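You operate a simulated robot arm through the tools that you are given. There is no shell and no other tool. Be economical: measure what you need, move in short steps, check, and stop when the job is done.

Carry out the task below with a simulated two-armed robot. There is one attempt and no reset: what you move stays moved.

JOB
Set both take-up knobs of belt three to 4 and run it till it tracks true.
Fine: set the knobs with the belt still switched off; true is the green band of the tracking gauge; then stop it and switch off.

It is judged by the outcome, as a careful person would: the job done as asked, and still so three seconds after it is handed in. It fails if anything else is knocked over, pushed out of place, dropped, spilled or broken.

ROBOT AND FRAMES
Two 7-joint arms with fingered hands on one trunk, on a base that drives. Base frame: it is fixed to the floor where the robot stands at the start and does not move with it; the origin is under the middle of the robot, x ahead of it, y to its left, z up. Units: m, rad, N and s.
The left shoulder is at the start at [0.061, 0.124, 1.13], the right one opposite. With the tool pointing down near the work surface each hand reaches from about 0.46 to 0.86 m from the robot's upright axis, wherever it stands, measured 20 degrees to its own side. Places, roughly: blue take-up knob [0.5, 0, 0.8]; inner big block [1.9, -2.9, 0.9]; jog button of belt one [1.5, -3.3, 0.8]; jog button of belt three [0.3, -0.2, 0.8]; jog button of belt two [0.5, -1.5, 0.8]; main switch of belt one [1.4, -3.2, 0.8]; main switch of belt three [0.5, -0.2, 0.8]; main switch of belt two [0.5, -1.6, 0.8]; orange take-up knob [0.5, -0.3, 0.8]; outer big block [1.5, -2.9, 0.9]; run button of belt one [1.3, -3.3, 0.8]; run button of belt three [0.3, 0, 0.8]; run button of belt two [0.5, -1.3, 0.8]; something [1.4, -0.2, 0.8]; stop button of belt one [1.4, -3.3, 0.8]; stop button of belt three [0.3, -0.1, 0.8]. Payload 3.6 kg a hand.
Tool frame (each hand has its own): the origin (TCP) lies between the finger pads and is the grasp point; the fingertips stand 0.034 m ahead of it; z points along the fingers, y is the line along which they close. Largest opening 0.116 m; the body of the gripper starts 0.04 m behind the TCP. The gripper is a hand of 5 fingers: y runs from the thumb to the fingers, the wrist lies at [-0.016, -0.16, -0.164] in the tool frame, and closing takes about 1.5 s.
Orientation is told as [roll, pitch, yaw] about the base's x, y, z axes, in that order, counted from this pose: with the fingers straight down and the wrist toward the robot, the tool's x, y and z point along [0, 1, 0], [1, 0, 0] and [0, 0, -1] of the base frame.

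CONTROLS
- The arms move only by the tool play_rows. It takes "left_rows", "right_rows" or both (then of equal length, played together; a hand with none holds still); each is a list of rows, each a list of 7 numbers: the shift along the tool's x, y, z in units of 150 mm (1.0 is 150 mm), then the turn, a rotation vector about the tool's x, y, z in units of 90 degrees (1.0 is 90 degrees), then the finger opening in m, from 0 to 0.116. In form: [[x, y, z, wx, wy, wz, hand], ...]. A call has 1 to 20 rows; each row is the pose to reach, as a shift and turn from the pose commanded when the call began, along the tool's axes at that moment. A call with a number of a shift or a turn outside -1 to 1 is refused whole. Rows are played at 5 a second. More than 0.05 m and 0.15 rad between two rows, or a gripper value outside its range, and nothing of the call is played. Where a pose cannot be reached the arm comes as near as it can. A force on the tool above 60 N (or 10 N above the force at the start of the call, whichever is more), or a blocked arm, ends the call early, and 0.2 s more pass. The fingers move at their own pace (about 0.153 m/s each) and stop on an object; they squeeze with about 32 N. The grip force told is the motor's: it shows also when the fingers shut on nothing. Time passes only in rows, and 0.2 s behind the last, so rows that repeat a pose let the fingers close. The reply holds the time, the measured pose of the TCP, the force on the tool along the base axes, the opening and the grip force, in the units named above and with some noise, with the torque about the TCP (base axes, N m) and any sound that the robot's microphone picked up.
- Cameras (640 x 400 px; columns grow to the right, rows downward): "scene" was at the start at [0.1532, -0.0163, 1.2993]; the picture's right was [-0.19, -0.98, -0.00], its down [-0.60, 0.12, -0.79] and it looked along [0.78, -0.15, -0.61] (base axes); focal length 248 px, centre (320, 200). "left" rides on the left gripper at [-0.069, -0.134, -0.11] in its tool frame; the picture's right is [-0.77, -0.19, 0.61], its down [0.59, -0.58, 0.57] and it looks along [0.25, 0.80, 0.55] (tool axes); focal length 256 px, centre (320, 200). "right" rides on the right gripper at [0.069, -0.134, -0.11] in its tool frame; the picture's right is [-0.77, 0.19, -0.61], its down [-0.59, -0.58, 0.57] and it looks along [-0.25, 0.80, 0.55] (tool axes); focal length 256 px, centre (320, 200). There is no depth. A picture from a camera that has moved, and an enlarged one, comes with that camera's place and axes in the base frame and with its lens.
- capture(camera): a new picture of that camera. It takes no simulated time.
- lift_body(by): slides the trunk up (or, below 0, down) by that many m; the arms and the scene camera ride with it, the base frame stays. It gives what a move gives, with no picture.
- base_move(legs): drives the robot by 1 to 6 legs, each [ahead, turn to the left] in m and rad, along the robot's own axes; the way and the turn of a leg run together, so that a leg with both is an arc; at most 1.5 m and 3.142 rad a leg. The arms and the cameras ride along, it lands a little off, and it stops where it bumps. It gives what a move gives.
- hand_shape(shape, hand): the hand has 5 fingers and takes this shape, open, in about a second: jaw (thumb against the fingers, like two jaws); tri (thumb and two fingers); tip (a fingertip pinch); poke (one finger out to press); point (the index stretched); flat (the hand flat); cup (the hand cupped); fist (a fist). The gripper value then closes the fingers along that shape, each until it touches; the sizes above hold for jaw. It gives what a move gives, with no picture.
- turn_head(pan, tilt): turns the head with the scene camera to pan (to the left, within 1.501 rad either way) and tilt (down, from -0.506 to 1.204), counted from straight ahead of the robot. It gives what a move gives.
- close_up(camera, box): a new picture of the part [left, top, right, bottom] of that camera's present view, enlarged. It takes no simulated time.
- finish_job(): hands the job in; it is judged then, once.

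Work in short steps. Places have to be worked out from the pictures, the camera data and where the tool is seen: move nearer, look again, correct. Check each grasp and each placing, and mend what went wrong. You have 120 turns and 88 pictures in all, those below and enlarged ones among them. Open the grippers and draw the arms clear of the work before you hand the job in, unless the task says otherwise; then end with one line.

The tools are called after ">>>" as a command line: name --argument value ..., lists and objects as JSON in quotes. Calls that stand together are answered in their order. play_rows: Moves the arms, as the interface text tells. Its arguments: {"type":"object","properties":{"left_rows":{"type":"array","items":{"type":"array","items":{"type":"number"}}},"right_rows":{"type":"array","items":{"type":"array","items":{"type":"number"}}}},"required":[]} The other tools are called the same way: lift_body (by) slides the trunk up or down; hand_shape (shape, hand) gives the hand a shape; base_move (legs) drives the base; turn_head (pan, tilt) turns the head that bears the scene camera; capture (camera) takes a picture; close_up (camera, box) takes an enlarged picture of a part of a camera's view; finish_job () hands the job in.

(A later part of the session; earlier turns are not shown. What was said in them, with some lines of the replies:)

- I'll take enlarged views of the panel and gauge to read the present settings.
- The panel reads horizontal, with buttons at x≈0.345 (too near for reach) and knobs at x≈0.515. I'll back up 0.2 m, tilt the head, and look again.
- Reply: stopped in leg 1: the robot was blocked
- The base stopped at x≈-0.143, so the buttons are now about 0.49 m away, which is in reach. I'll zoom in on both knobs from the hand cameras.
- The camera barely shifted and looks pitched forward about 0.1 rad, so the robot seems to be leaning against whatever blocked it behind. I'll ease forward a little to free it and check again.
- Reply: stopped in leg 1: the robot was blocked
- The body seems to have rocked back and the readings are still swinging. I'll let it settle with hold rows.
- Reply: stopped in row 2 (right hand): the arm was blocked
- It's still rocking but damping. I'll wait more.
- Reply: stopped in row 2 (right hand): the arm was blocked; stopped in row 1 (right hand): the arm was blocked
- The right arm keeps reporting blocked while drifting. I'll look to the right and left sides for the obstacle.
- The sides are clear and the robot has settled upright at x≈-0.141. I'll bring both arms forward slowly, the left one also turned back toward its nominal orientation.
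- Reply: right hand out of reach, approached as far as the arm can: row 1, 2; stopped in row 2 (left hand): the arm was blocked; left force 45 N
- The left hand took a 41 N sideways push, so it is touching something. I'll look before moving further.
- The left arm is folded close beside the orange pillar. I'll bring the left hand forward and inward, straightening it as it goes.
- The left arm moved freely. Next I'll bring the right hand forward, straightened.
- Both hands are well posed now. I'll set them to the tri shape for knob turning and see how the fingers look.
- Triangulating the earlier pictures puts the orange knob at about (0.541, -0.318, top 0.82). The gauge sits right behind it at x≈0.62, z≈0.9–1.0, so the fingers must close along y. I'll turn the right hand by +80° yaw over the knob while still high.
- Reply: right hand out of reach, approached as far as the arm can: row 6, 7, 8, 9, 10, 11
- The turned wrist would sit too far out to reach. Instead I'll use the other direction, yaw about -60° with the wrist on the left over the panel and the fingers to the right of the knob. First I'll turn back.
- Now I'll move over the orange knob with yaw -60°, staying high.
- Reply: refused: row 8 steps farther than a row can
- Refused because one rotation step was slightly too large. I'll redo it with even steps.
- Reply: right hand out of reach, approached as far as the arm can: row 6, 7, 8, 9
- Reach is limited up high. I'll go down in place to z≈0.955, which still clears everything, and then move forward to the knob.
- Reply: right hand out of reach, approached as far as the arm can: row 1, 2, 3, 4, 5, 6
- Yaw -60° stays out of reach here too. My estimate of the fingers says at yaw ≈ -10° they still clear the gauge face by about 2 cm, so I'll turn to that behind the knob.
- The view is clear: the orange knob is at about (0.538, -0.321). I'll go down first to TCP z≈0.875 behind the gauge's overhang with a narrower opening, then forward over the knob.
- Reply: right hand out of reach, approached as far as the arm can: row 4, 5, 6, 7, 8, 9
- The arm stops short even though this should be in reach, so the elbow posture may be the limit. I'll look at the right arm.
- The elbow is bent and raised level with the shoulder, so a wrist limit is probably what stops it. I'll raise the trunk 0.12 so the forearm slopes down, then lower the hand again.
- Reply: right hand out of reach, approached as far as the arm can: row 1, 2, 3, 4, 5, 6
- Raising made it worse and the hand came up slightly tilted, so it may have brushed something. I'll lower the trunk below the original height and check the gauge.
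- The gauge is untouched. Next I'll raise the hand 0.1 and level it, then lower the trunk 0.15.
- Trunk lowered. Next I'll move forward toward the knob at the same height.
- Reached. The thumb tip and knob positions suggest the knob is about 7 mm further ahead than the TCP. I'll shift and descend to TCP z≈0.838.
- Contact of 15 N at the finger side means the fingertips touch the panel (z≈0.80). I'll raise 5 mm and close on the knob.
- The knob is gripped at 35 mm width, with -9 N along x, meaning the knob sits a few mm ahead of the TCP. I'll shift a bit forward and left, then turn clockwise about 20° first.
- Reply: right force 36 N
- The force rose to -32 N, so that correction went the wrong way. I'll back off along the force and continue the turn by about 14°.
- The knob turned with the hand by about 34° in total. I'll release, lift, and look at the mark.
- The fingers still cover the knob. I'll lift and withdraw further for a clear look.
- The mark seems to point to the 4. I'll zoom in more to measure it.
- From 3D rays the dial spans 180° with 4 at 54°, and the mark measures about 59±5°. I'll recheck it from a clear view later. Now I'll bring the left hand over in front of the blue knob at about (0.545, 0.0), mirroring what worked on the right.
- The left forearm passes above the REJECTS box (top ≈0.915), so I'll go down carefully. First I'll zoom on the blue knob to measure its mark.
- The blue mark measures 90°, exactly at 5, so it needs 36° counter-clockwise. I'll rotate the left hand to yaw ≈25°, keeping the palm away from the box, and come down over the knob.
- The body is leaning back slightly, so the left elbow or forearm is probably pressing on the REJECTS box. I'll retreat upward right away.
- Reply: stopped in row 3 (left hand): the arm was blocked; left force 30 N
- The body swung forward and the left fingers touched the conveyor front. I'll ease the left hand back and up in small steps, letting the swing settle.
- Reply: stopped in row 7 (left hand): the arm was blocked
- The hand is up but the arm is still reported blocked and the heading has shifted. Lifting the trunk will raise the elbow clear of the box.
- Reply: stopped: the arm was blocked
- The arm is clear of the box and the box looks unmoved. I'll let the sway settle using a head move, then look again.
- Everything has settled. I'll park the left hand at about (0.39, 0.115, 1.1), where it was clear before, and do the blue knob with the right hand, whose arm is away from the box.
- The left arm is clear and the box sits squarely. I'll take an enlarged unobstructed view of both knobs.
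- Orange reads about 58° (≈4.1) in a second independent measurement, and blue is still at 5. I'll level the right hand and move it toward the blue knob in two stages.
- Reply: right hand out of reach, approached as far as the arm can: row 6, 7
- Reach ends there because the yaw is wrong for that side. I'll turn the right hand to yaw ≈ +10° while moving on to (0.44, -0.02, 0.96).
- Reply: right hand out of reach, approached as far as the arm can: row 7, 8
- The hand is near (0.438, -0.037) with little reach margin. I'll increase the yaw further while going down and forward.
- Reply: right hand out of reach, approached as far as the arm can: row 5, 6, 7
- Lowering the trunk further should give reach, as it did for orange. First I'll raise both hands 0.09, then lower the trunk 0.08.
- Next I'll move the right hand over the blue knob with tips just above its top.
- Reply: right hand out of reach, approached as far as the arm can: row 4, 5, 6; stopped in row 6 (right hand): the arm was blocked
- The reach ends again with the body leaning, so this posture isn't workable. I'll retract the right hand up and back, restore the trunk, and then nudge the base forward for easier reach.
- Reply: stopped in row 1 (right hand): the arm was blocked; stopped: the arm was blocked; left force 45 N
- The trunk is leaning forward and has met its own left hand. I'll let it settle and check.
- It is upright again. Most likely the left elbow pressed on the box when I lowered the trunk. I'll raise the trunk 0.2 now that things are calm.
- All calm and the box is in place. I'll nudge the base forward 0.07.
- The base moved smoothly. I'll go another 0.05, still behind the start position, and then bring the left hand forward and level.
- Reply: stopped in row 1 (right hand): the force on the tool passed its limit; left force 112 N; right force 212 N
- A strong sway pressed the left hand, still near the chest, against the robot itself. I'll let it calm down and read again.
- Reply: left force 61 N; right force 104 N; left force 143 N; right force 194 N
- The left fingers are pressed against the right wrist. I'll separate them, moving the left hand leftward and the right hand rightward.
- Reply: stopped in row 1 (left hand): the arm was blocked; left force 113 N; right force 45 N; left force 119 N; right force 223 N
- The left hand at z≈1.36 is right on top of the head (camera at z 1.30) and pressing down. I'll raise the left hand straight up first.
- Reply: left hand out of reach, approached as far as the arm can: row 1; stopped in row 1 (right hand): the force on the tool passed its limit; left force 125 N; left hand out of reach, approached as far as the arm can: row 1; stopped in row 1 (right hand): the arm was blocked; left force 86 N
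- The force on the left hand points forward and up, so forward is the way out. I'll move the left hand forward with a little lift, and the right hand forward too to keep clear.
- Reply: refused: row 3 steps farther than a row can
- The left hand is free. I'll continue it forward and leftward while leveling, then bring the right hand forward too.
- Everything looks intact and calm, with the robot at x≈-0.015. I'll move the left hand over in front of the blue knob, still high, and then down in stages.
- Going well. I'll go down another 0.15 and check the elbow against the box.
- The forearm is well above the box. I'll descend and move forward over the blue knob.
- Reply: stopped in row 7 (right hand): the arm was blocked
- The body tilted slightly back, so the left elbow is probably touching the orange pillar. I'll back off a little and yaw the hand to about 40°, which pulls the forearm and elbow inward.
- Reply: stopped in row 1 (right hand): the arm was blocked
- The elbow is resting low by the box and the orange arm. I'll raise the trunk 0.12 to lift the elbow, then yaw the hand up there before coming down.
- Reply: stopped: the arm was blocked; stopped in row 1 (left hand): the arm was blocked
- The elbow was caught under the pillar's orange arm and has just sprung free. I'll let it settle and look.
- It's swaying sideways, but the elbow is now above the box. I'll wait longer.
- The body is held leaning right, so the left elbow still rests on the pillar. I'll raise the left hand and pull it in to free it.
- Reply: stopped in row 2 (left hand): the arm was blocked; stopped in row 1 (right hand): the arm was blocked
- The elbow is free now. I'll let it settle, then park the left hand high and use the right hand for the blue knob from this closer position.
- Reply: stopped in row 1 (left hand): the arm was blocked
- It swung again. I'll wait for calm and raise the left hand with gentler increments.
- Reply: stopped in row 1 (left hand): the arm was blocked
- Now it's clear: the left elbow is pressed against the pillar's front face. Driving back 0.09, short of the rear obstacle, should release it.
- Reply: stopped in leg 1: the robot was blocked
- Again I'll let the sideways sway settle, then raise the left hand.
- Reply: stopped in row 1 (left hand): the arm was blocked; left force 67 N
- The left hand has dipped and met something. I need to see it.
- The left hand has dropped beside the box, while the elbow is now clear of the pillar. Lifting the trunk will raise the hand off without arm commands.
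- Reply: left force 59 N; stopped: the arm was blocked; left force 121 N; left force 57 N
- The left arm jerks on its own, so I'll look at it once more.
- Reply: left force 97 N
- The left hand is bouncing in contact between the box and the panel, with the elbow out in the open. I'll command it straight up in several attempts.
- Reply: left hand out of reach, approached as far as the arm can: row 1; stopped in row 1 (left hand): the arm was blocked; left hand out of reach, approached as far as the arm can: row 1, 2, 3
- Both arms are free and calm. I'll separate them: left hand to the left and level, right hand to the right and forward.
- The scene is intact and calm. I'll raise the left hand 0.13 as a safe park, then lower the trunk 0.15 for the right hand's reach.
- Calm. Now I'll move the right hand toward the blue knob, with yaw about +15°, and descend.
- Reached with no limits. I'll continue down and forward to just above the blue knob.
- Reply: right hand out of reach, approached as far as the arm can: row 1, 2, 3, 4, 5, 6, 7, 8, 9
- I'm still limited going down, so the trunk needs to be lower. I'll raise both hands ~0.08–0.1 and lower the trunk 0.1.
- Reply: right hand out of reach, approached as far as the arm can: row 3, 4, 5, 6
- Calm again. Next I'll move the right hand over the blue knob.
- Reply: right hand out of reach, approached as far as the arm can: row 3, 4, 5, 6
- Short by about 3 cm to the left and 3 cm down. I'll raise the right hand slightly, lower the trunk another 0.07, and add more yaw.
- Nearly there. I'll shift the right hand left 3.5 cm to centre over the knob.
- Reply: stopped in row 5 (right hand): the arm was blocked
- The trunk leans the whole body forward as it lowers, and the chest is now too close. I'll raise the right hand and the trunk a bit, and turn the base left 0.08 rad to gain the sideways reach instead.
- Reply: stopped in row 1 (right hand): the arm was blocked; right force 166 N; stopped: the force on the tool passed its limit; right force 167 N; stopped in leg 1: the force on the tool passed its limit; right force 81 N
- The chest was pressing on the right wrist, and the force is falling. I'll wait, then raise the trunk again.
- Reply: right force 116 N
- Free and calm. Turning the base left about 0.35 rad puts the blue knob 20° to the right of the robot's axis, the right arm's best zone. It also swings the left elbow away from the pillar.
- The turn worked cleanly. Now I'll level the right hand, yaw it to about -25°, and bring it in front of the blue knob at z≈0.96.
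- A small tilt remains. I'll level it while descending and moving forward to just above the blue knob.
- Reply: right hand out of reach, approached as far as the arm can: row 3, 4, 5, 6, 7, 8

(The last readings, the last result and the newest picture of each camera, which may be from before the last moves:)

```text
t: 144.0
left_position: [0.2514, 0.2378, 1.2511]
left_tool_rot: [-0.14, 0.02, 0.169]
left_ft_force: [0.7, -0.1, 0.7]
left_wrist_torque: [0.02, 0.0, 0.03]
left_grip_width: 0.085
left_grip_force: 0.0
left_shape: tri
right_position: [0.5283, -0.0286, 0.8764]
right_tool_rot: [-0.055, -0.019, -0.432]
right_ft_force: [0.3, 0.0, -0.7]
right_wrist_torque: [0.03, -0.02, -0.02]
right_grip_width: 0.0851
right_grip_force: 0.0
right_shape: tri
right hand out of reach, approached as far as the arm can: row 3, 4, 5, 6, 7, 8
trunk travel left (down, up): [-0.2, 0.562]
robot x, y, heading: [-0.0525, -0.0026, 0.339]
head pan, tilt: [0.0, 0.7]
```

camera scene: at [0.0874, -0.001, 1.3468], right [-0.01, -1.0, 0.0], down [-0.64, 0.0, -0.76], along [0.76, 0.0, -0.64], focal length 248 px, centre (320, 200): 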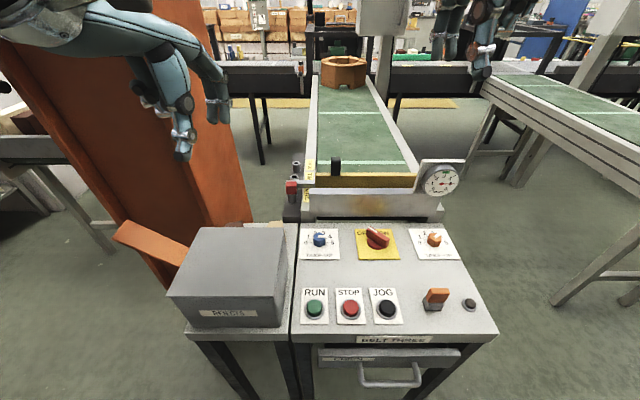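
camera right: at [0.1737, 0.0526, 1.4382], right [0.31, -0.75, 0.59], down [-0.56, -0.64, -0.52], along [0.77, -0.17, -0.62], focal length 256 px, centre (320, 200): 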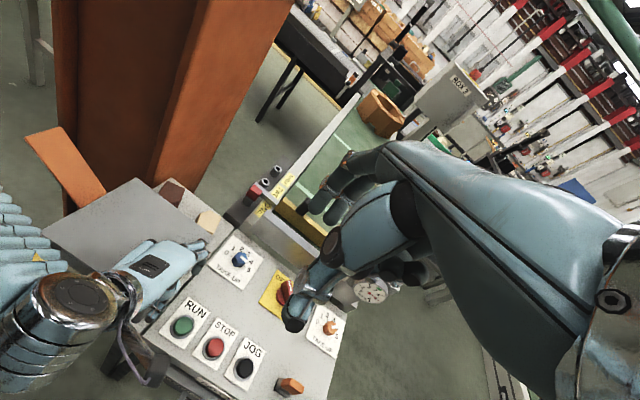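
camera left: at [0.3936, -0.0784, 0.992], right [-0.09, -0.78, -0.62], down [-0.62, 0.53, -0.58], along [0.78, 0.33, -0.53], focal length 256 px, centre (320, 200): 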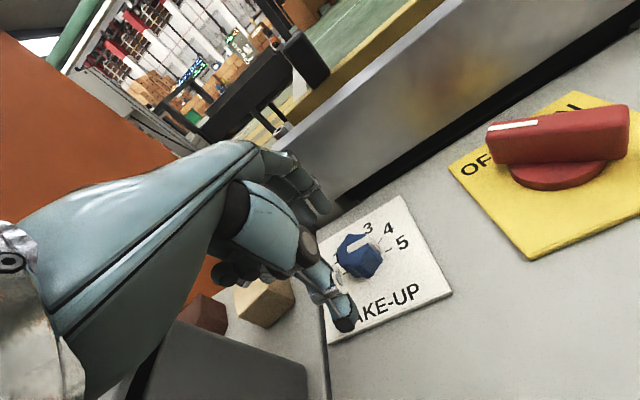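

Close, but a limit remains at this yaw. I'll turn to about -8° while shifting left onto the knob.

>>> play_rows --right_rows '[[0, 0, 0, 0.01, 0.01, -0.06, 0.085], [0.02, 0, 0, 0.02, 0.02, -0.12, 0.085], [0.07, 0.01, 0, 0.026, 0.027, -0.18, 0.085], [0.14, 0.02, 0, 0.026, 0.027, -0.18, 0.085], [0.22, 0.023, 0.03, 0.026, 0.027, -0.18, 0.085], [0.22, 0.023, 0.03, 0.026, 0.027, -0.18, 0.085]]'

```text
t: 145.4
left_position: [0.2533, 0.2388, 1.2524]
left_tool_rot: [-0.138, 0.019, 0.168]
left_ft_force: [0.3, -0.9, 0.4]
left_wrist_torque: [0.02, 0.0, 0.02]
left_grip_width: 0.0852
left_grip_force: 0.1
left_shape: tri
right_position: [0.5467, 0.0001, 0.8711]
right_tool_rot: [-0.012, 0.032, -0.153]
right_ft_force: [0.2, 0.6, 0.1]
right_wrist_torque: [-0.04, -0.01, 0.01]
right_grip_width: 0.0849
right_grip_force: 0.2
right_shape: tri
trunk travel left (down, up): [-0.2, 0.562]
robot x, y, heading: [-0.0514, 0.0024, 0.339]
head pan, tilt: [0.0, 0.7]
```

Positioned right over the knob. I'll level, descend to z≈0.847 and close.

>>> play_rows --right_rows '[[0, 0, 0.06, -0.01, 0.004, 0, 0.085], [0, 0, 0.12, -0.02, 0.007, 0, 0.085], [0, 0, 0.165, -0.02, 0.007, 0, 0.085], [0, 0, 0.165, -0.02, 0.007, 0, 0.07], [0, 0, 0.165, -0.02, 0.007, 0, 0.055], [0, 0, 0.165, -0.02, 0.007, 0, 0.04], [0, 0, 0.165, -0.02, 0.007, 0, 0.03], [0, 0, 0.165, -0.02, 0.007, 0, 0.03], [0, 0, 0.165, -0.02, 0.007, 0, 0.03]]'

>>> close_up --camera "right" --box '[180, 150, 380, 350]'

```text
t: 147.4
left_position: [0.2499, 0.2394, 1.2508]
left_tool_rot: [-0.138, 0.018, 0.171]
left_ft_force: [0.1, -0.8, 0.1]
left_wrist_torque: [0.01, 0.03, -0.03]
left_grip_width: 0.0852
left_grip_force: 0.0
left_shape: tri
right_position: [0.5436, 0.0001, 0.848]
right_tool_rot: [-0.002, 0.0, -0.151]
right_ft_force: [-16.5, 3.6, -1.8]
right_wrist_torque: [0.05, 0.23, 0.03]
right_grip_width: 0.0372
right_grip_force: 0.1
right_shape: tri
trunk travel left (down, up): [-0.2, 0.562]
robot x, y, heading: [-0.0513, 0.0003, 0.339]
head pan, tilt: [0.0, 0.7]
```

```text
2.00 times, centred on (280, 250) of right
camera zoom: at [0.4207, 0.0876, 0.956], right [0.07, -0.79, 0.61], down [-0.66, -0.5, -0.56], along [0.75, -0.36, -0.56], focal length 512 px, centre (400, 100)
```

zoom: 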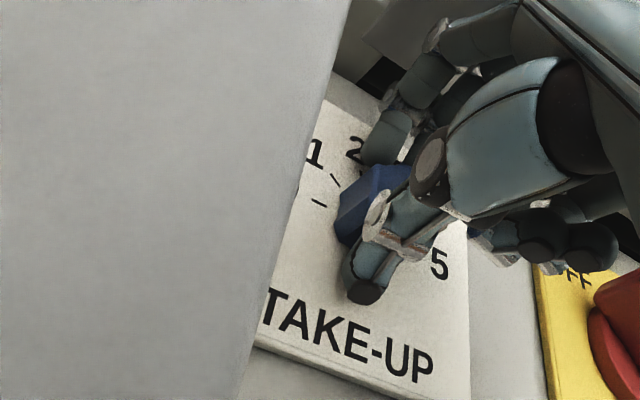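

The blue knob is between thumb and fingers (37 mm), with -16 N along x. I'll ease back 4 mm, tighten, and turn counter-clockwise 36°.

>>> play_rows --right_rows '[[0.005, -0.03, 0, 0, 0, 0, 0.02], [0.005, -0.03, 0, 0, 0, 0, 0.02], [0.005, -0.03, 0, 0, 0, 0, 0.02], [0.005, -0.03, 0, 0, 0, -0.06, 0.02], [0.005, -0.03, 0, 0, 0, -0.12, 0.02], [0.005, -0.03, 0, 0, 0, -0.18, 0.02], [0.005, -0.03, 0, 0, 0, -0.24, 0.02], [0.005, -0.03, 0, 0, 0, -0.3, 0.02], [0.005, -0.03, 0, 0, 0, -0.36, 0.02], [0.005, -0.03, 0, 0, 0, -0.4, 0.02], [0.005, -0.03, 0, 0, 0, -0.4, 0.02]]'

```text
t: 149.8
left_position: [0.2516, 0.2386, 1.2517]
left_tool_rot: [-0.138, 0.019, 0.17]
left_ft_force: [0.4, -0.4, -0.2]
left_wrist_torque: [-0.02, -0.01, -0.04]
left_grip_width: 0.0849
left_grip_force: 0.1
left_shape: tri
right_position: [0.5414, 0.0008, 0.8482]
right_tool_rot: [0.001, 0.003, 0.482]
right_ft_force: [5.0, 2.7, 12.1]
right_wrist_torque: [0.26, -0.55, 0.01]
right_grip_width: 0.0312
right_grip_force: 31.8
right_shape: tri
trunk travel left (down, up): [-0.2, 0.562]
robot x, y, heading: [-0.0518, 0.0015, 0.339]
head pan, tilt: [0.0, 0.7]
```

Turned, with width 31 mm. I'll release, lift, back away and look.

>>> play_rows --right_rows '[[0, 0, 0, 0, 0, 0, 0.05], [0, 0, 0, 0, 0, 0, 0.085], [0, 0, 0, 0, 0, 0, 0.085], [0, 0, -0.12, 0, 0, 0, 0.085], [0, 0, -0.25, 0, 0, 0, 0.085], [-0.1, -0.15, -0.35, 0, 0, 0, 0.085], [-0.25, -0.35, -0.5, 0, 0, 0, 0.085], [-0.4, -0.55, -0.6, 0, 0, 0, 0.085], [-0.55, -0.7, -0.65, 0, 0, 0, 0.085]]'

>>> turn_head --pan -0.35 --tilt 0.8

>>> close_up --camera "scene" --box '[230, 60, 450, 200]'

```text
t: 151.8
left_position: [0.2516, 0.2377, 1.2525]
left_tool_rot: [-0.139, 0.018, 0.168]
left_ft_force: [0.5, -0.3, -0.1]
left_wrist_torque: [0.01, -0.03, -0.01]
left_grip_width: 0.085
left_grip_force: 0.0
left_shape: tri
right_position: [0.4854, -0.1197, 0.9433]
right_tool_rot: [0.0, 0.004, 0.48]
right_ft_force: [0.1, 0.0, 0.0]
right_wrist_torque: [-0.01, -0.01, 0.0]
right_grip_width: 0.0847
right_grip_force: 0.1
right_shape: tri
trunk travel left (down, up): [-0.2, 0.562]
robot x, y, heading: [-0.0515, -0.0002, 0.338]
head pan, tilt: [0.0, 0.7]
```

```text
t: 152.6
left_position: [0.2528, 0.2378, 1.252]
left_tool_rot: [-0.138, 0.018, 0.169]
left_ft_force: [0.3, 0.0, 0.0]
left_wrist_torque: [0.01, -0.01, -0.02]
left_grip_width: 0.0849
left_grip_force: 0.0
left_shape: tri
right_position: [0.487, -0.1196, 0.9444]
right_tool_rot: [0.001, 0.002, 0.477]
right_ft_force: [-0.1, -0.5, -0.2]
right_wrist_torque: [0.04, 0.01, 0.0]
right_grip_width: 0.0847
right_grip_force: 0.0
right_shape: tri
trunk travel left (down, up): [-0.2, 0.562]
robot x, y, heading: [-0.052, -0.0021, 0.34]
head pan, tilt: [-0.351, 0.799]
```

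```text
2.86 times, centred on (340, 130) of scene
camera zoom: at [0.1463, 0.039, 1.1585], right [-0.01, -1.0, 0.0], down [-0.72, 0.01, -0.7], along [0.7, -0.01, -0.72], focal length 707 px, centre (263, 400)
```

zoom: 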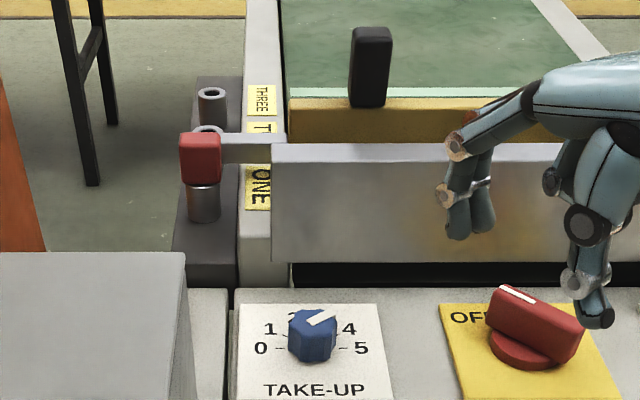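

The blue mark now measures 54°, exactly 4. Next I'll use the right hand's closed tri-pinch as a pusher to turn the main switch, centred at about (0.541, -0.161). I'll go down to the left of its handle tip.

>>> play_rows --right_rows '[[-0.03, 0.08, 0, 0, 0, 0, 0.05], [-0.06, 0.16, 0, 0, 0, 0, 0.02], [-0.078, 0.238, 0.1, 0, 0, 0, 0], [-0.078, 0.238, 0.25, 0, 0, 0, 0], [-0.078, 0.238, 0.4, 0, 0, 0, 0], [-0.078, 0.238, 0.5, 0, 0, 0, 0], [-0.078, 0.238, 0.58, 0, 0, 0, 0], [-0.078, 0.238, 0.58, 0, 0, 0, 0]]'

>>> close_up --camera "scene" --box '[290, 60, 490, 200]'

```text
t: 154.4
left_position: [0.2528, 0.2387, 1.2523]
left_tool_rot: [-0.138, 0.02, 0.17]
left_ft_force: [-0.3, -0.5, 0.4]
left_wrist_torque: [0.0, 0.04, 0.02]
left_grip_width: 0.0849
left_grip_force: 0.1
left_shape: tri
right_position: [0.5233, -0.1138, 0.8575]
right_tool_rot: [-0.002, 0.002, 0.477]
right_ft_force: [0.4, 0.3, -0.7]
right_wrist_torque: [-0.01, 0.0, -0.01]
right_grip_width: 0.0
right_grip_force: 0.0
right_shape: tri
trunk travel left (down, up): [-0.2, 0.562]
robot x, y, heading: [-0.0496, -0.0033, 0.339]
head pan, tilt: [-0.351, 0.799]
```

```text
2.86 times, centred on (390, 130) of scene
camera zoom: at [0.1463, 0.0389, 1.1585], right [-0.01, -1.0, 0.0], down [-0.72, 0.01, -0.7], along [0.7, -0.01, -0.72], focal length 707 px, centre (120, 400)
```

zoom: 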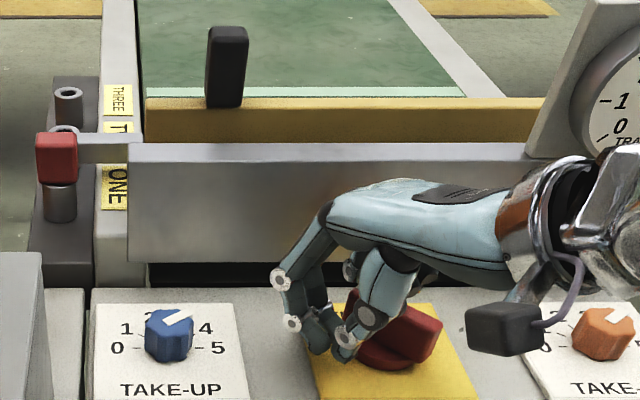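

The closed fingers are to the left of the handle. I'll sweep them around the front to push the handle clockwise toward ON.

>>> play_rows --right_rows '[[-0.08, 0.08, 0, 0, 0, 0, 0], [-0.127, 0.15, 0, 0, 0, 0, 0], [-0.191, 0.201, 0, 0, 0, 0, 0], [-0.267, 0.232, 0, 0, 0, 0, 0], [-0.35, 0.24, 0, 0, 0, 0, 0], [-0.427, 0.224, 0, 0, 0, 0, 0], [-0.48, 0.199, 0, 0, 0, 0, 0], [-0.48, 0.199, 0, 0, 0, 0, 0]]'

```text
t: 156.2
left_position: [0.2518, 0.2403, 1.2524]
left_tool_rot: [-0.14, 0.018, 0.169]
left_ft_force: [0.4, 0.2, -0.4]
left_wrist_torque: [-0.01, 0.01, 0.05]
left_grip_width: 0.0847
left_grip_force: 0.1
left_shape: tri
right_position: [0.5824, -0.1634, 0.858]
right_tool_rot: [0.0, 0.002, 0.481]
right_ft_force: [-12.3, 9.2, 2.7]
right_wrist_torque: [-0.02, -0.09, 0.34]
right_grip_width: 0.0003
right_grip_force: 32.3
right_shape: tri
trunk travel left (down, up): [-0.2, 0.562]
robot x, y, heading: [-0.0513, -0.0038, 0.342]
head pan, tilt: [-0.351, 0.799]
```

The push ended with a steady 15 N against the handle, likely its ON stop. I'll back off, lift and check.

>>> play_rows --right_rows '[[0.06, 0.03, 0, 0, 0, 0, 0], [0.06, 0.03, -0.2, 0, 0, 0, 0], [0.06, 0, -0.4, 0, 0, 0, 0], [0.1, -0.2, -0.6, 0, 0, 0, 0], [0.2, -0.4, -0.65, 0, 0, 0, 0], [0.3, -0.65, -0.65, 0, 0, 0, 0], [0.4, -0.9, -0.65, 0, 0, 0, 0], [0.4, -0.9, -0.65, 0, 0, 0, 0]]'

>>> close_up --camera "scene" --box '[280, 20, 520, 260]'

```text
t: 158.0
left_position: [0.2534, 0.2387, 1.2527]
left_tool_rot: [-0.137, 0.021, 0.169]
left_ft_force: [-0.2, -0.2, -0.3]
left_wrist_torque: [-0.01, 0.04, 0.02]
left_grip_width: 0.085
left_grip_force: 0.0
left_shape: tri
right_position: [0.4333, -0.175, 0.9556]
right_tool_rot: [0.0, 0.004, 0.476]
right_ft_force: [0.8, -0.1, -0.9]
right_wrist_torque: [-0.02, 0.02, 0.05]
right_grip_width: 0.0001
right_grip_force: 32.1
right_shape: tri
trunk travel left (down, up): [-0.2, 0.562]
robot x, y, heading: [-0.05, 0.0012, 0.339]
head pan, tilt: [-0.351, 0.799]
```

```text
1.67 times, centred on (400, 140) of scene
camera zoom: at [0.1463, 0.0389, 1.1585], right [-0.01, -1.0, 0.0], down [-0.72, 0.01, -0.7], along [0.7, -0.01, -0.72], focal length 413 px, centre (187, 300)
```

zoom: 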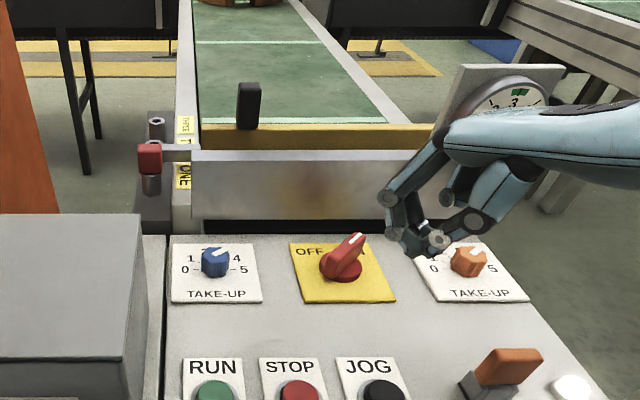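

The switch points to ON and the panel lamp is lit. Now I'll move the right hand toward RUN at (0.358, 0.010), yawing so the wrist stays to the right.

>>> play_rows --right_rows '[[0.1, 0.01, 0, 0, 0, -0.06, 0], [0.21, 0.02, 0, 0, 0, -0.12, 0], [0.32, 0.03, 0, 0, 0, -0.18, 0], [0.43, 0.04, 0, 0, 0, -0.24, 0], [0.54, 0.05, 0, 0, 0, -0.3, 0], [0.66, 0.06, 0, 0, 0, -0.36, 0], [0.66, 0.06, 0, 0, 0, -0.36, 0]]'

```text
t: 159.6
left_position: [0.2521, 0.239, 1.2512]
left_tool_rot: [-0.138, 0.019, 0.169]
left_ft_force: [-0.2, 0.3, -0.4]
left_wrist_torque: [0.0, 0.0, 0.0]
left_grip_width: 0.0851
left_grip_force: 0.1
left_shape: tri
right_position: [0.3987, -0.0827, 0.9549]
right_tool_rot: [0.002, 0.001, 1.044]
right_ft_force: [0.0, -0.5, -0.8]
right_wrist_torque: [-0.03, 0.0, -0.01]
right_grip_width: 0.0
right_grip_force: 31.6
right_shape: tri
trunk travel left (down, up): [-0.2, 0.562]
robot x, y, heading: [-0.0494, 0.0015, 0.339]
head pan, tilt: [-0.351, 0.799]
```

Now to just above RUN.

>>> play_rows --right_rows '[[0.12, 0.09, 0, 0, 0, 0, 0], [0.24, 0.18, 0, 0, 0, 0, 0], [0.36, 0.27, 0.05, 0, 0, 0, 0], [0.47, 0.35, 0.15, 0, 0, 0, 0], [0.552, 0.409, 0.28, 0, 0, 0, 0], [0.552, 0.409, 0.4, 0, 0, 0, 0], [0.552, 0.409, 0.4, 0, 0, 0, 0]]'

```text
t: 161.2
left_position: [0.253, 0.2349, 1.2528]
left_tool_rot: [-0.136, 0.02, 0.166]
left_ft_force: [0.4, 0.6, 0.3]
left_wrist_torque: [0.04, -0.01, 0.03]
left_grip_width: 0.0853
left_grip_force: 0.1
left_shape: tri
right_position: [0.3955, 0.0109, 0.9112]
right_tool_rot: [0.005, 0.0, 1.043]
right_ft_force: [0.5, -0.9, 0.0]
right_wrist_torque: [0.05, -0.03, -0.02]
right_grip_width: 0.0003
right_grip_force: 32.2
right_shape: tri
right hand out of reach, approached as far as the arm can: row 2, 3, 4, 5, 6, 7
trunk travel left (down, up): [-0.2, 0.562]
robot x, y, heading: [-0.0442, 0.0002, 0.339]
head pan, tilt: [-0.351, 0.799]
```

That is as near as the arm gets to the body. Driving back 0.05 brings the hand over RUN.

>>> base_move --legs '[[-0.05, 0]]'

```text
t: 162.1
left_position: [0.22, 0.2275, 1.249]
left_tool_rot: [-0.141, 0.034, 0.172]
left_ft_force: [-0.3, 0.5, -0.2]
left_wrist_torque: [-0.06, 0.01, -0.01]
left_grip_width: 0.0851
left_grip_force: 0.1
left_shape: tri
right_position: [0.3585, 0.0002, 0.908]
right_tool_rot: [0.01, 0.013, 1.045]
right_ft_force: [-0.4, -0.9, 0.5]
right_wrist_torque: [-0.02, 0.0, 0.01]
right_grip_width: 0.0001
right_grip_force: 32.4
right_shape: tri
trunk travel left (down, up): [-0.2, 0.562]
robot x, y, heading: [-0.0958, -0.0129, 0.34]
head pan, tilt: [-0.351, 0.799]
```

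Now I'll press RUN: shift 1 cm left and go down gently.

>>> play_rows --right_rows '[[0.034, 0.058, 0.1, 0, 0, 0, 0], [0.034, 0.058, 0.22, 0, 0, 0, 0], [0.034, 0.058, 0.34, 0, 0, 0, 0], [0.034, 0.058, 0.4, 0, 0, 0, 0], [0.034, 0.058, 0.44, 0, 0, 0, 0], [0.034, 0.058, 0.47, 0, 0, 0, 0]]'

```text
t: 163.5
left_position: [0.1966, 0.2185, 1.2551]
left_tool_rot: [-0.138, 0.012, 0.171]
left_ft_force: [-1.1, 0.1, -0.1]
left_wrist_torque: [0.0, -0.02, 0.0]
left_grip_width: 0.0847
left_grip_force: 0.0
left_shape: tri
right_position: [0.3548, 0.0061, 0.8483]
right_tool_rot: [-0.007, -0.012, 1.047]
right_ft_force: [0.2, -8.9, 41.9]
right_wrist_torque: [-0.5, 0.25, 0.04]
right_grip_width: 0.0
right_grip_force: 32.0
right_shape: tri
right hand out of reach, approached as far as the arm can: row 1, 2, 3, 4, 5, 6
trunk travel left (down, up): [-0.2, 0.562]
robot x, y, heading: [-0.097, -0.0204, 0.337]
head pan, tilt: [-0.351, 0.799]
heard: click
```

A click was heard, so RUN is pressed. I'll lift and move above STOP, then read the gauge.

>>> play_rows --right_rows '[[0, 0, -0.12, 0, 0, 0, 0], [0, 0, -0.25, 0, 0, 0, 0], [-0.06, -0.1, -0.25, 0, 0, 0, 0], [-0.12, -0.2, -0.25, 0, 0, 0, 0], [-0.18, -0.31, -0.25, 0, 0, 0, 0], [-0.24, -0.415, -0.25, 0, 0, 0, 0], [-0.24, -0.415, -0.25, 0, 0, 0, 0]]'

>>> close_up --camera "scene" --box '[300, 0, 560, 260]'

```text
t: 165.1
left_position: [0.1977, 0.2208, 1.2523]
left_tool_rot: [-0.138, 0.016, 0.171]
left_ft_force: [-0.4, -0.8, 0.3]
left_wrist_torque: [-0.05, 0.01, -0.03]
left_grip_width: 0.0848
left_grip_force: 0.0
left_shape: tri
right_position: [0.3545, -0.0664, 0.879]
right_tool_rot: [0.001, -0.001, 1.046]
right_ft_force: [-0.5, -0.1, 1.0]
right_wrist_torque: [-0.02, 0.0, 0.0]
right_grip_width: 0.0
right_grip_force: 31.8
right_shape: tri
trunk travel left (down, up): [-0.2, 0.562]
robot x, y, heading: [-0.0984, -0.0138, 0.338]
head pan, tilt: [-0.351, 0.799]
```

```text
1.54 times, centred on (430, 130) of scene
camera zoom: at [0.0999, 0.0226, 1.1585], right [-0.01, -1.0, 0.0], down [-0.72, 0.01, -0.7], along [0.7, -0.01, -0.72], focal length 381 px, centre (151, 308)
```

zoom: 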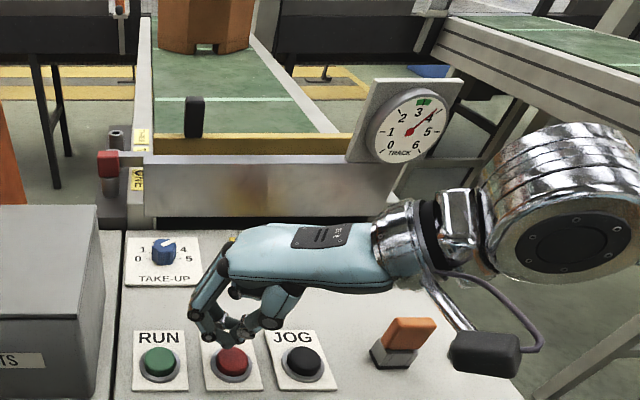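

The belt is running and the needle has moved from 5 to about 4. I'll hold above STOP for 2 s and then read the gauge closely.

>>> play_rows --right_rows '[[0, 0, 0, 0, 0, 0, 0], [0, 0, 0, 0, 0, 0, 0], [0, 0, 0, 0, 0, 0, 0], [0, 0, 0, 0, 0, 0, 0], [0, 0, 0, 0, 0, 0, 0], [0, 0, 0, 0, 0, 0, 0], [0, 0, 0, 0, 0, 0, 0], [0, 0, 0, 0, 0, 0, 0], [0, 0, 0, 0, 0, 0, 0]]'

>>> close_up --camera "scene" --box '[380, 0, 500, 120]'

```text
t: 167.1
left_position: [0.1998, 0.2214, 1.2524]
left_tool_rot: [-0.139, 0.014, 0.171]
left_ft_force: [0.0, -0.5, 1.0]
left_wrist_torque: [0.02, 0.03, -0.01]
left_grip_width: 0.085
left_grip_force: 0.1
left_shape: tri
right_position: [0.3537, -0.0659, 0.8805]
right_tool_rot: [0.0, -0.001, 1.046]
right_ft_force: [0.2, -0.4, -0.5]
right_wrist_torque: [0.01, 0.0, 0.0]
right_grip_width: 0.0
right_grip_force: 32.0
right_shape: tri
trunk travel left (down, up): [-0.2, 0.562]
robot x, y, heading: [-0.0975, -0.014, 0.339]
head pan, tilt: [-0.351, 0.799]
```

```text
3.33 times, centred on (440, 60) of scene
camera zoom: at [0.0999, 0.0224, 1.1585], right [-0.01, -1.0, 0.0], down [-0.72, 0.01, -0.7], along [0.7, -0.01, -0.72], focal length 825 px, centre (-80, 667)
```

zoom: 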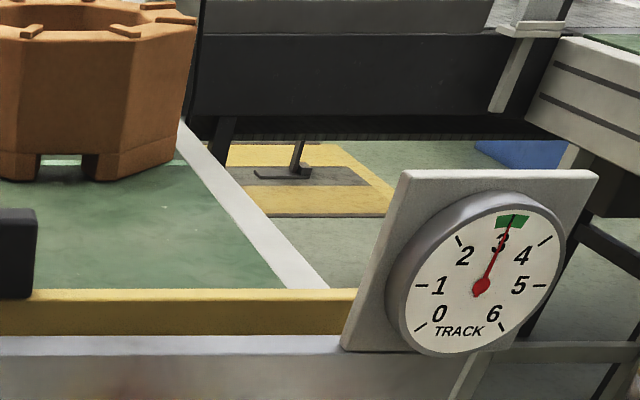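

The needle is in the green band at 3, so I'll press STOP now.

>>> play_rows --right_rows '[[0, 0, 0.14, 0, 0, 0, 0], [0, 0, 0.22, 0, 0, 0, 0], [0, 0, 0.27, 0, 0, 0, 0], [0, 0, 0.3, 0, 0, 0, 0]]'

```text
t: 168.0
left_position: [0.196, 0.2204, 1.2535]
left_tool_rot: [-0.139, 0.013, 0.17]
left_ft_force: [0.6, -0.2, 0.7]
left_wrist_torque: [0.0, -0.01, 0.05]
left_grip_width: 0.0849
left_grip_force: 0.1
left_shape: tri
right_position: [0.3566, -0.0618, 0.8494]
right_tool_rot: [-0.015, -0.034, 1.047]
right_ft_force: [2.3, 4.2, 26.6]
right_wrist_torque: [-0.36, 0.15, -0.02]
right_grip_width: 0.0
right_grip_force: 31.8
right_shape: tri
trunk travel left (down, up): [-0.2, 0.562]
robot x, y, heading: [-0.0996, -0.0198, 0.329]
head pan, tilt: [-0.351, 0.799]
heard: click
stopped in row 4 (right hand): the force on the tool passed its limit (the readings are from after the stop); the commanded pose is now the measured one
```

STOP clicked. Now I'll lift and go to the right-hand side of the main switch to push it back to OFF.

>>> play_rows --right_rows '[[0, 0, -0.15, 0.01, 0, 0, 0], [0, 0, -0.3, 0.02, 0, 0, 0], [-0.1, -0.02, -0.45, 0.02, 0, 0.04, 0], [-0.22, -0.05, -0.55, 0.02, 0, 0.07, 0], [-0.35, -0.07, -0.55, 0.02, 0, 0.1, 0], [-0.48, -0.1, -0.55, 0.02, 0, 0.13, 0], [-0.61, -0.12, -0.55, 0.02, 0, 0.16, 0], [-0.73, -0.146, -0.55, 0.02, 0, 0.18, 0], [-0.73, -0.146, -0.55, 0.02, 0, 0.18, 0]]'

```text
t: 170.0
left_position: [0.1994, 0.2192, 1.253]
left_tool_rot: [-0.137, 0.015, 0.169]
left_ft_force: [-0.4, -1.0, -0.1]
left_wrist_torque: [-0.02, 0.01, 0.0]
left_grip_width: 0.0851
left_grip_force: 0.1
left_shape: tri
right_position: [0.4399, -0.1391, 0.9269]
right_tool_rot: [-0.007, 0.01, 0.761]
right_ft_force: [-0.2, 0.1, 0.0]
right_wrist_torque: [0.03, 0.02, 0.0]
right_grip_width: 0.0
right_grip_force: 32.2
right_shape: tri
trunk travel left (down, up): [-0.2, 0.562]
robot x, y, heading: [-0.0932, -0.0162, 0.334]
head pan, tilt: [-0.351, 0.799]
```

Continue to the start point right of the handle, then down.

>>> play_rows --right_rows '[[-0.13, 0.01, 0, 0, 0, 0.03, 0], [-0.26, 0.02, 0, 0, 0, 0.06, 0], [-0.4, 0.04, 0, 0, 0, 0.1, 0], [-0.53, 0.05, 0, 0, 0, 0.13, 0], [-0.65, 0.06, 0, 0, 0, 0.16, 0], [-0.74, 0.07, 0.1, 0, 0, 0.18, 0], [-0.74, 0.07, 0.25, 0, 0, 0.18, 0], [-0.74, 0.07, 0.38, 0, 0, 0.18, 0], [-0.74, 0.07, 0.46, 0, 0, 0.18, 0], [-0.74, 0.07, 0.46, 0, 0, 0.18, 0]]'

```text
t: 172.2
left_position: [0.2001, 0.2201, 1.2534]
left_tool_rot: [-0.137, 0.016, 0.172]
left_ft_force: [0.0, -0.5, 0.1]
left_wrist_torque: [0.0, 0.0, -0.01]
left_grip_width: 0.0851
left_grip_force: 0.1
left_shape: tri
right_position: [0.5239, -0.2125, 0.8581]
right_tool_rot: [-0.008, 0.008, 0.478]
right_ft_force: [-0.1, 0.6, -0.6]
right_wrist_torque: [-0.01, -0.02, 0.01]
right_grip_width: 0.0002
right_grip_force: 32.0
right_shape: tri
trunk travel left (down, up): [-0.2, 0.562]
robot x, y, heading: [-0.0988, -0.0198, 0.331]
head pan, tilt: [-0.351, 0.799]
```

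Next I'll sweep counter-clockwise around the front to push the handle back to OFF.

>>> play_rows --right_rows '[[0.008, 0.122, 0, 0, 0, 0, 0], [-0.022, 0.2, 0, 0, 0, 0, 0], [-0.027, 0.282, 0, 0, 0, 0, 0], [-0.008, 0.362, 0, 0, 0, 0, 0], [0.033, 0.434, 0, 0, 0, 0, 0], [0.091, 0.488, 0, 0, 0, 0, 0], [0.142, 0.516, 0, 0, 0, 0, 0], [0.169, 0.526, 0, 0, 0, 0, 0], [0.169, 0.526, 0, 0, 0, 0, 0]]'

```text
t: 174.2
left_position: [0.1993, 0.2186, 1.2529]
left_tool_rot: [-0.138, 0.016, 0.17]
left_ft_force: [0.5, 0.2, 0.2]
left_wrist_torque: [0.01, 0.04, 0.01]
left_grip_width: 0.0851
left_grip_force: 0.1
left_shape: tri
right_position: [0.5816, -0.1551, 0.8581]
right_tool_rot: [-0.008, 0.008, 0.48]
right_ft_force: [-7.1, -2.6, -1.0]
right_wrist_torque: [-0.03, -0.08, 0.01]
right_grip_width: 0.0
right_grip_force: 31.8
right_shape: tri
trunk travel left (down, up): [-0.2, 0.562]
robot x, y, heading: [-0.0982, -0.0155, 0.335]
head pan, tilt: [-0.351, 0.799]
```

The force is only about 7 N, so I'll push a little further to reach the OFF stop.

>>> play_rows --right_rows '[[0.03, 0.015, 0, 0, 0, 0, 0], [0.06, 0.025, 0, 0, 0, 0, 0], [0.09, 0.03, 0, 0, 0, 0, 0], [0.12, 0.032, 0, 0, 0, 0, 0], [0.12, 0.032, 0, 0, 0, 0, 0]]'

```text
t: 175.4
left_position: [0.2011, 0.2087, 1.2566]
left_tool_rot: [-0.128, 0.017, 0.17]
left_ft_force: [-1.0, 0.8, -0.4]
left_wrist_torque: [-0.03, 0.0, -0.04]
left_grip_width: 0.0848
left_grip_force: 0.1
left_shape: tri
right_position: [0.5821, -0.1464, 0.8587]
right_tool_rot: [-0.004, 0.001, 0.474]
right_ft_force: [5.9, -36.8, 15.3]
right_wrist_torque: [-0.46, -0.05, 0.51]
right_grip_width: 0.0
right_grip_force: 32.5
right_shape: tri
trunk travel left (down, up): [-0.2, 0.562]
robot x, y, heading: [-0.0955, -0.0178, 0.32]
head pan, tilt: [-0.351, 0.799]
```

37 N now, so the handle is at its stop. I'll back off, lift clear, open the hand and withdraw to the right, then take the last picture.

>>> play_rows --right_rows '[[-0.1, -0.03, 0, 0, 0, 0, 0], [-0.12, -0.03, -0.15, 0, 0, 0, 0], [-0.12, -0.05, -0.35, 0, 0, 0, 0], [-0.12, -0.2, -0.55, 0, 0, 0, 0], [-0.15, -0.4, -0.7, 0, 0, 0, 0.03], [-0.3, -0.6, -0.7, 0, 0, 0, 0.06], [-0.5, -0.75, -0.7, 0, 0, 0, 0.085], [-0.7, -0.9, -0.7, 0, 0, 0, 0.1], [-0.9, -1.0, -0.7, 0, 0, 0, 0.1], [-0.9, -1.0, -0.7, 0, 0, 0, 0.1]]'

>>> close_up --camera "scene" --box '[240, 0, 560, 320]'

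```text
t: 177.6
left_position: [0.2009, 0.2193, 1.253]
left_tool_rot: [-0.138, 0.016, 0.172]
left_ft_force: [-0.4, -0.4, -1.2]
left_wrist_torque: [-0.03, -0.02, -0.02]
left_grip_width: 0.0852
left_grip_force: 0.1
left_shape: tri
right_position: [0.507, -0.3253, 0.9636]
right_tool_rot: [-0.009, 0.01, 0.482]
right_ft_force: [0.2, 0.3, 0.0]
right_wrist_torque: [0.01, -0.01, 0.02]
right_grip_width: 0.1
right_grip_force: 0.1
right_shape: tri
trunk travel left (down, up): [-0.2, 0.562]
robot x, y, heading: [-0.0985, -0.0203, 0.335]
head pan, tilt: [-0.351, 0.799]
```

```text
1.25 times, centred on (400, 160) of scene
camera zoom: at [0.0999, 0.0214, 1.1585], right [-0.01, -1.0, 0.0], down [-0.72, 0.01, -0.7], along [0.7, -0.01, -0.72], focal length 309 px, centre (220, 250)
```

zoom: 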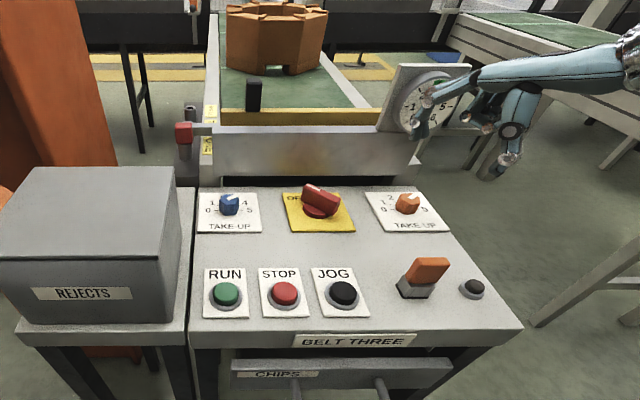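

The switch is back at OFF and the lamp is out, with everything standing. I'll draw the right hand back and up, clear of the gauge.

>>> play_rows --right_rows '[[0, -0.12, 0, 0, 0, 0, 0.1], [0, -0.25, 0, 0, 0, 0, 0.1], [-0.05, -0.4, -0.1, 0, 0, 0, 0.1], [-0.1, -0.5, -0.25, 0, 0, 0, 0.1], [-0.1, -0.55, -0.4, 0, 0, 0, 0.1], [-0.1, -0.55, -0.55, 0, 0, 0, 0.1], [-0.1, -0.55, -0.7, 0, 0, 0, 0.1], [-0.1, -0.55, -0.7, 0, 0, 0, 0.1]]'

```text
t: 179.4
left_position: [0.2, 0.2189, 1.2541]
left_tool_rot: [-0.138, 0.015, 0.172]
left_ft_force: [-1.1, -0.2, -0.1]
left_wrist_torque: [-0.02, 0.0, -0.02]
left_grip_width: 0.0849
left_grip_force: 0.0
left_shape: tri
right_position: [0.4416, -0.3737, 1.0707]
right_tool_rot: [-0.009, 0.008, 0.481]
right_ft_force: [-0.2, 0.6, -0.4]
right_wrist_torque: [0.01, 0.01, 0.01]
right_grip_width: 0.0999
right_grip_force: 0.0
right_shape: tri
trunk travel left (down, up): [-0.2, 0.562]
robot x, y, heading: [-0.095, -0.0134, 0.331]
head pan, tilt: [-0.351, 0.799]
```

Both arms are clear and calm, so I'm handing the job in.

>>> finish_job

```text
The job is handed in.
```

Belt three ran into the green band of the gauge, then I stopped it and switched it off. The blue take-up knob is at 4. The orange one reads about 4.1, slightly past the mark, and I left it there. On the way the arms bumped and pressed on the REJECTS box, the orange pillar and the conveyor front; nothing looked moved or knocked over in the last picture.
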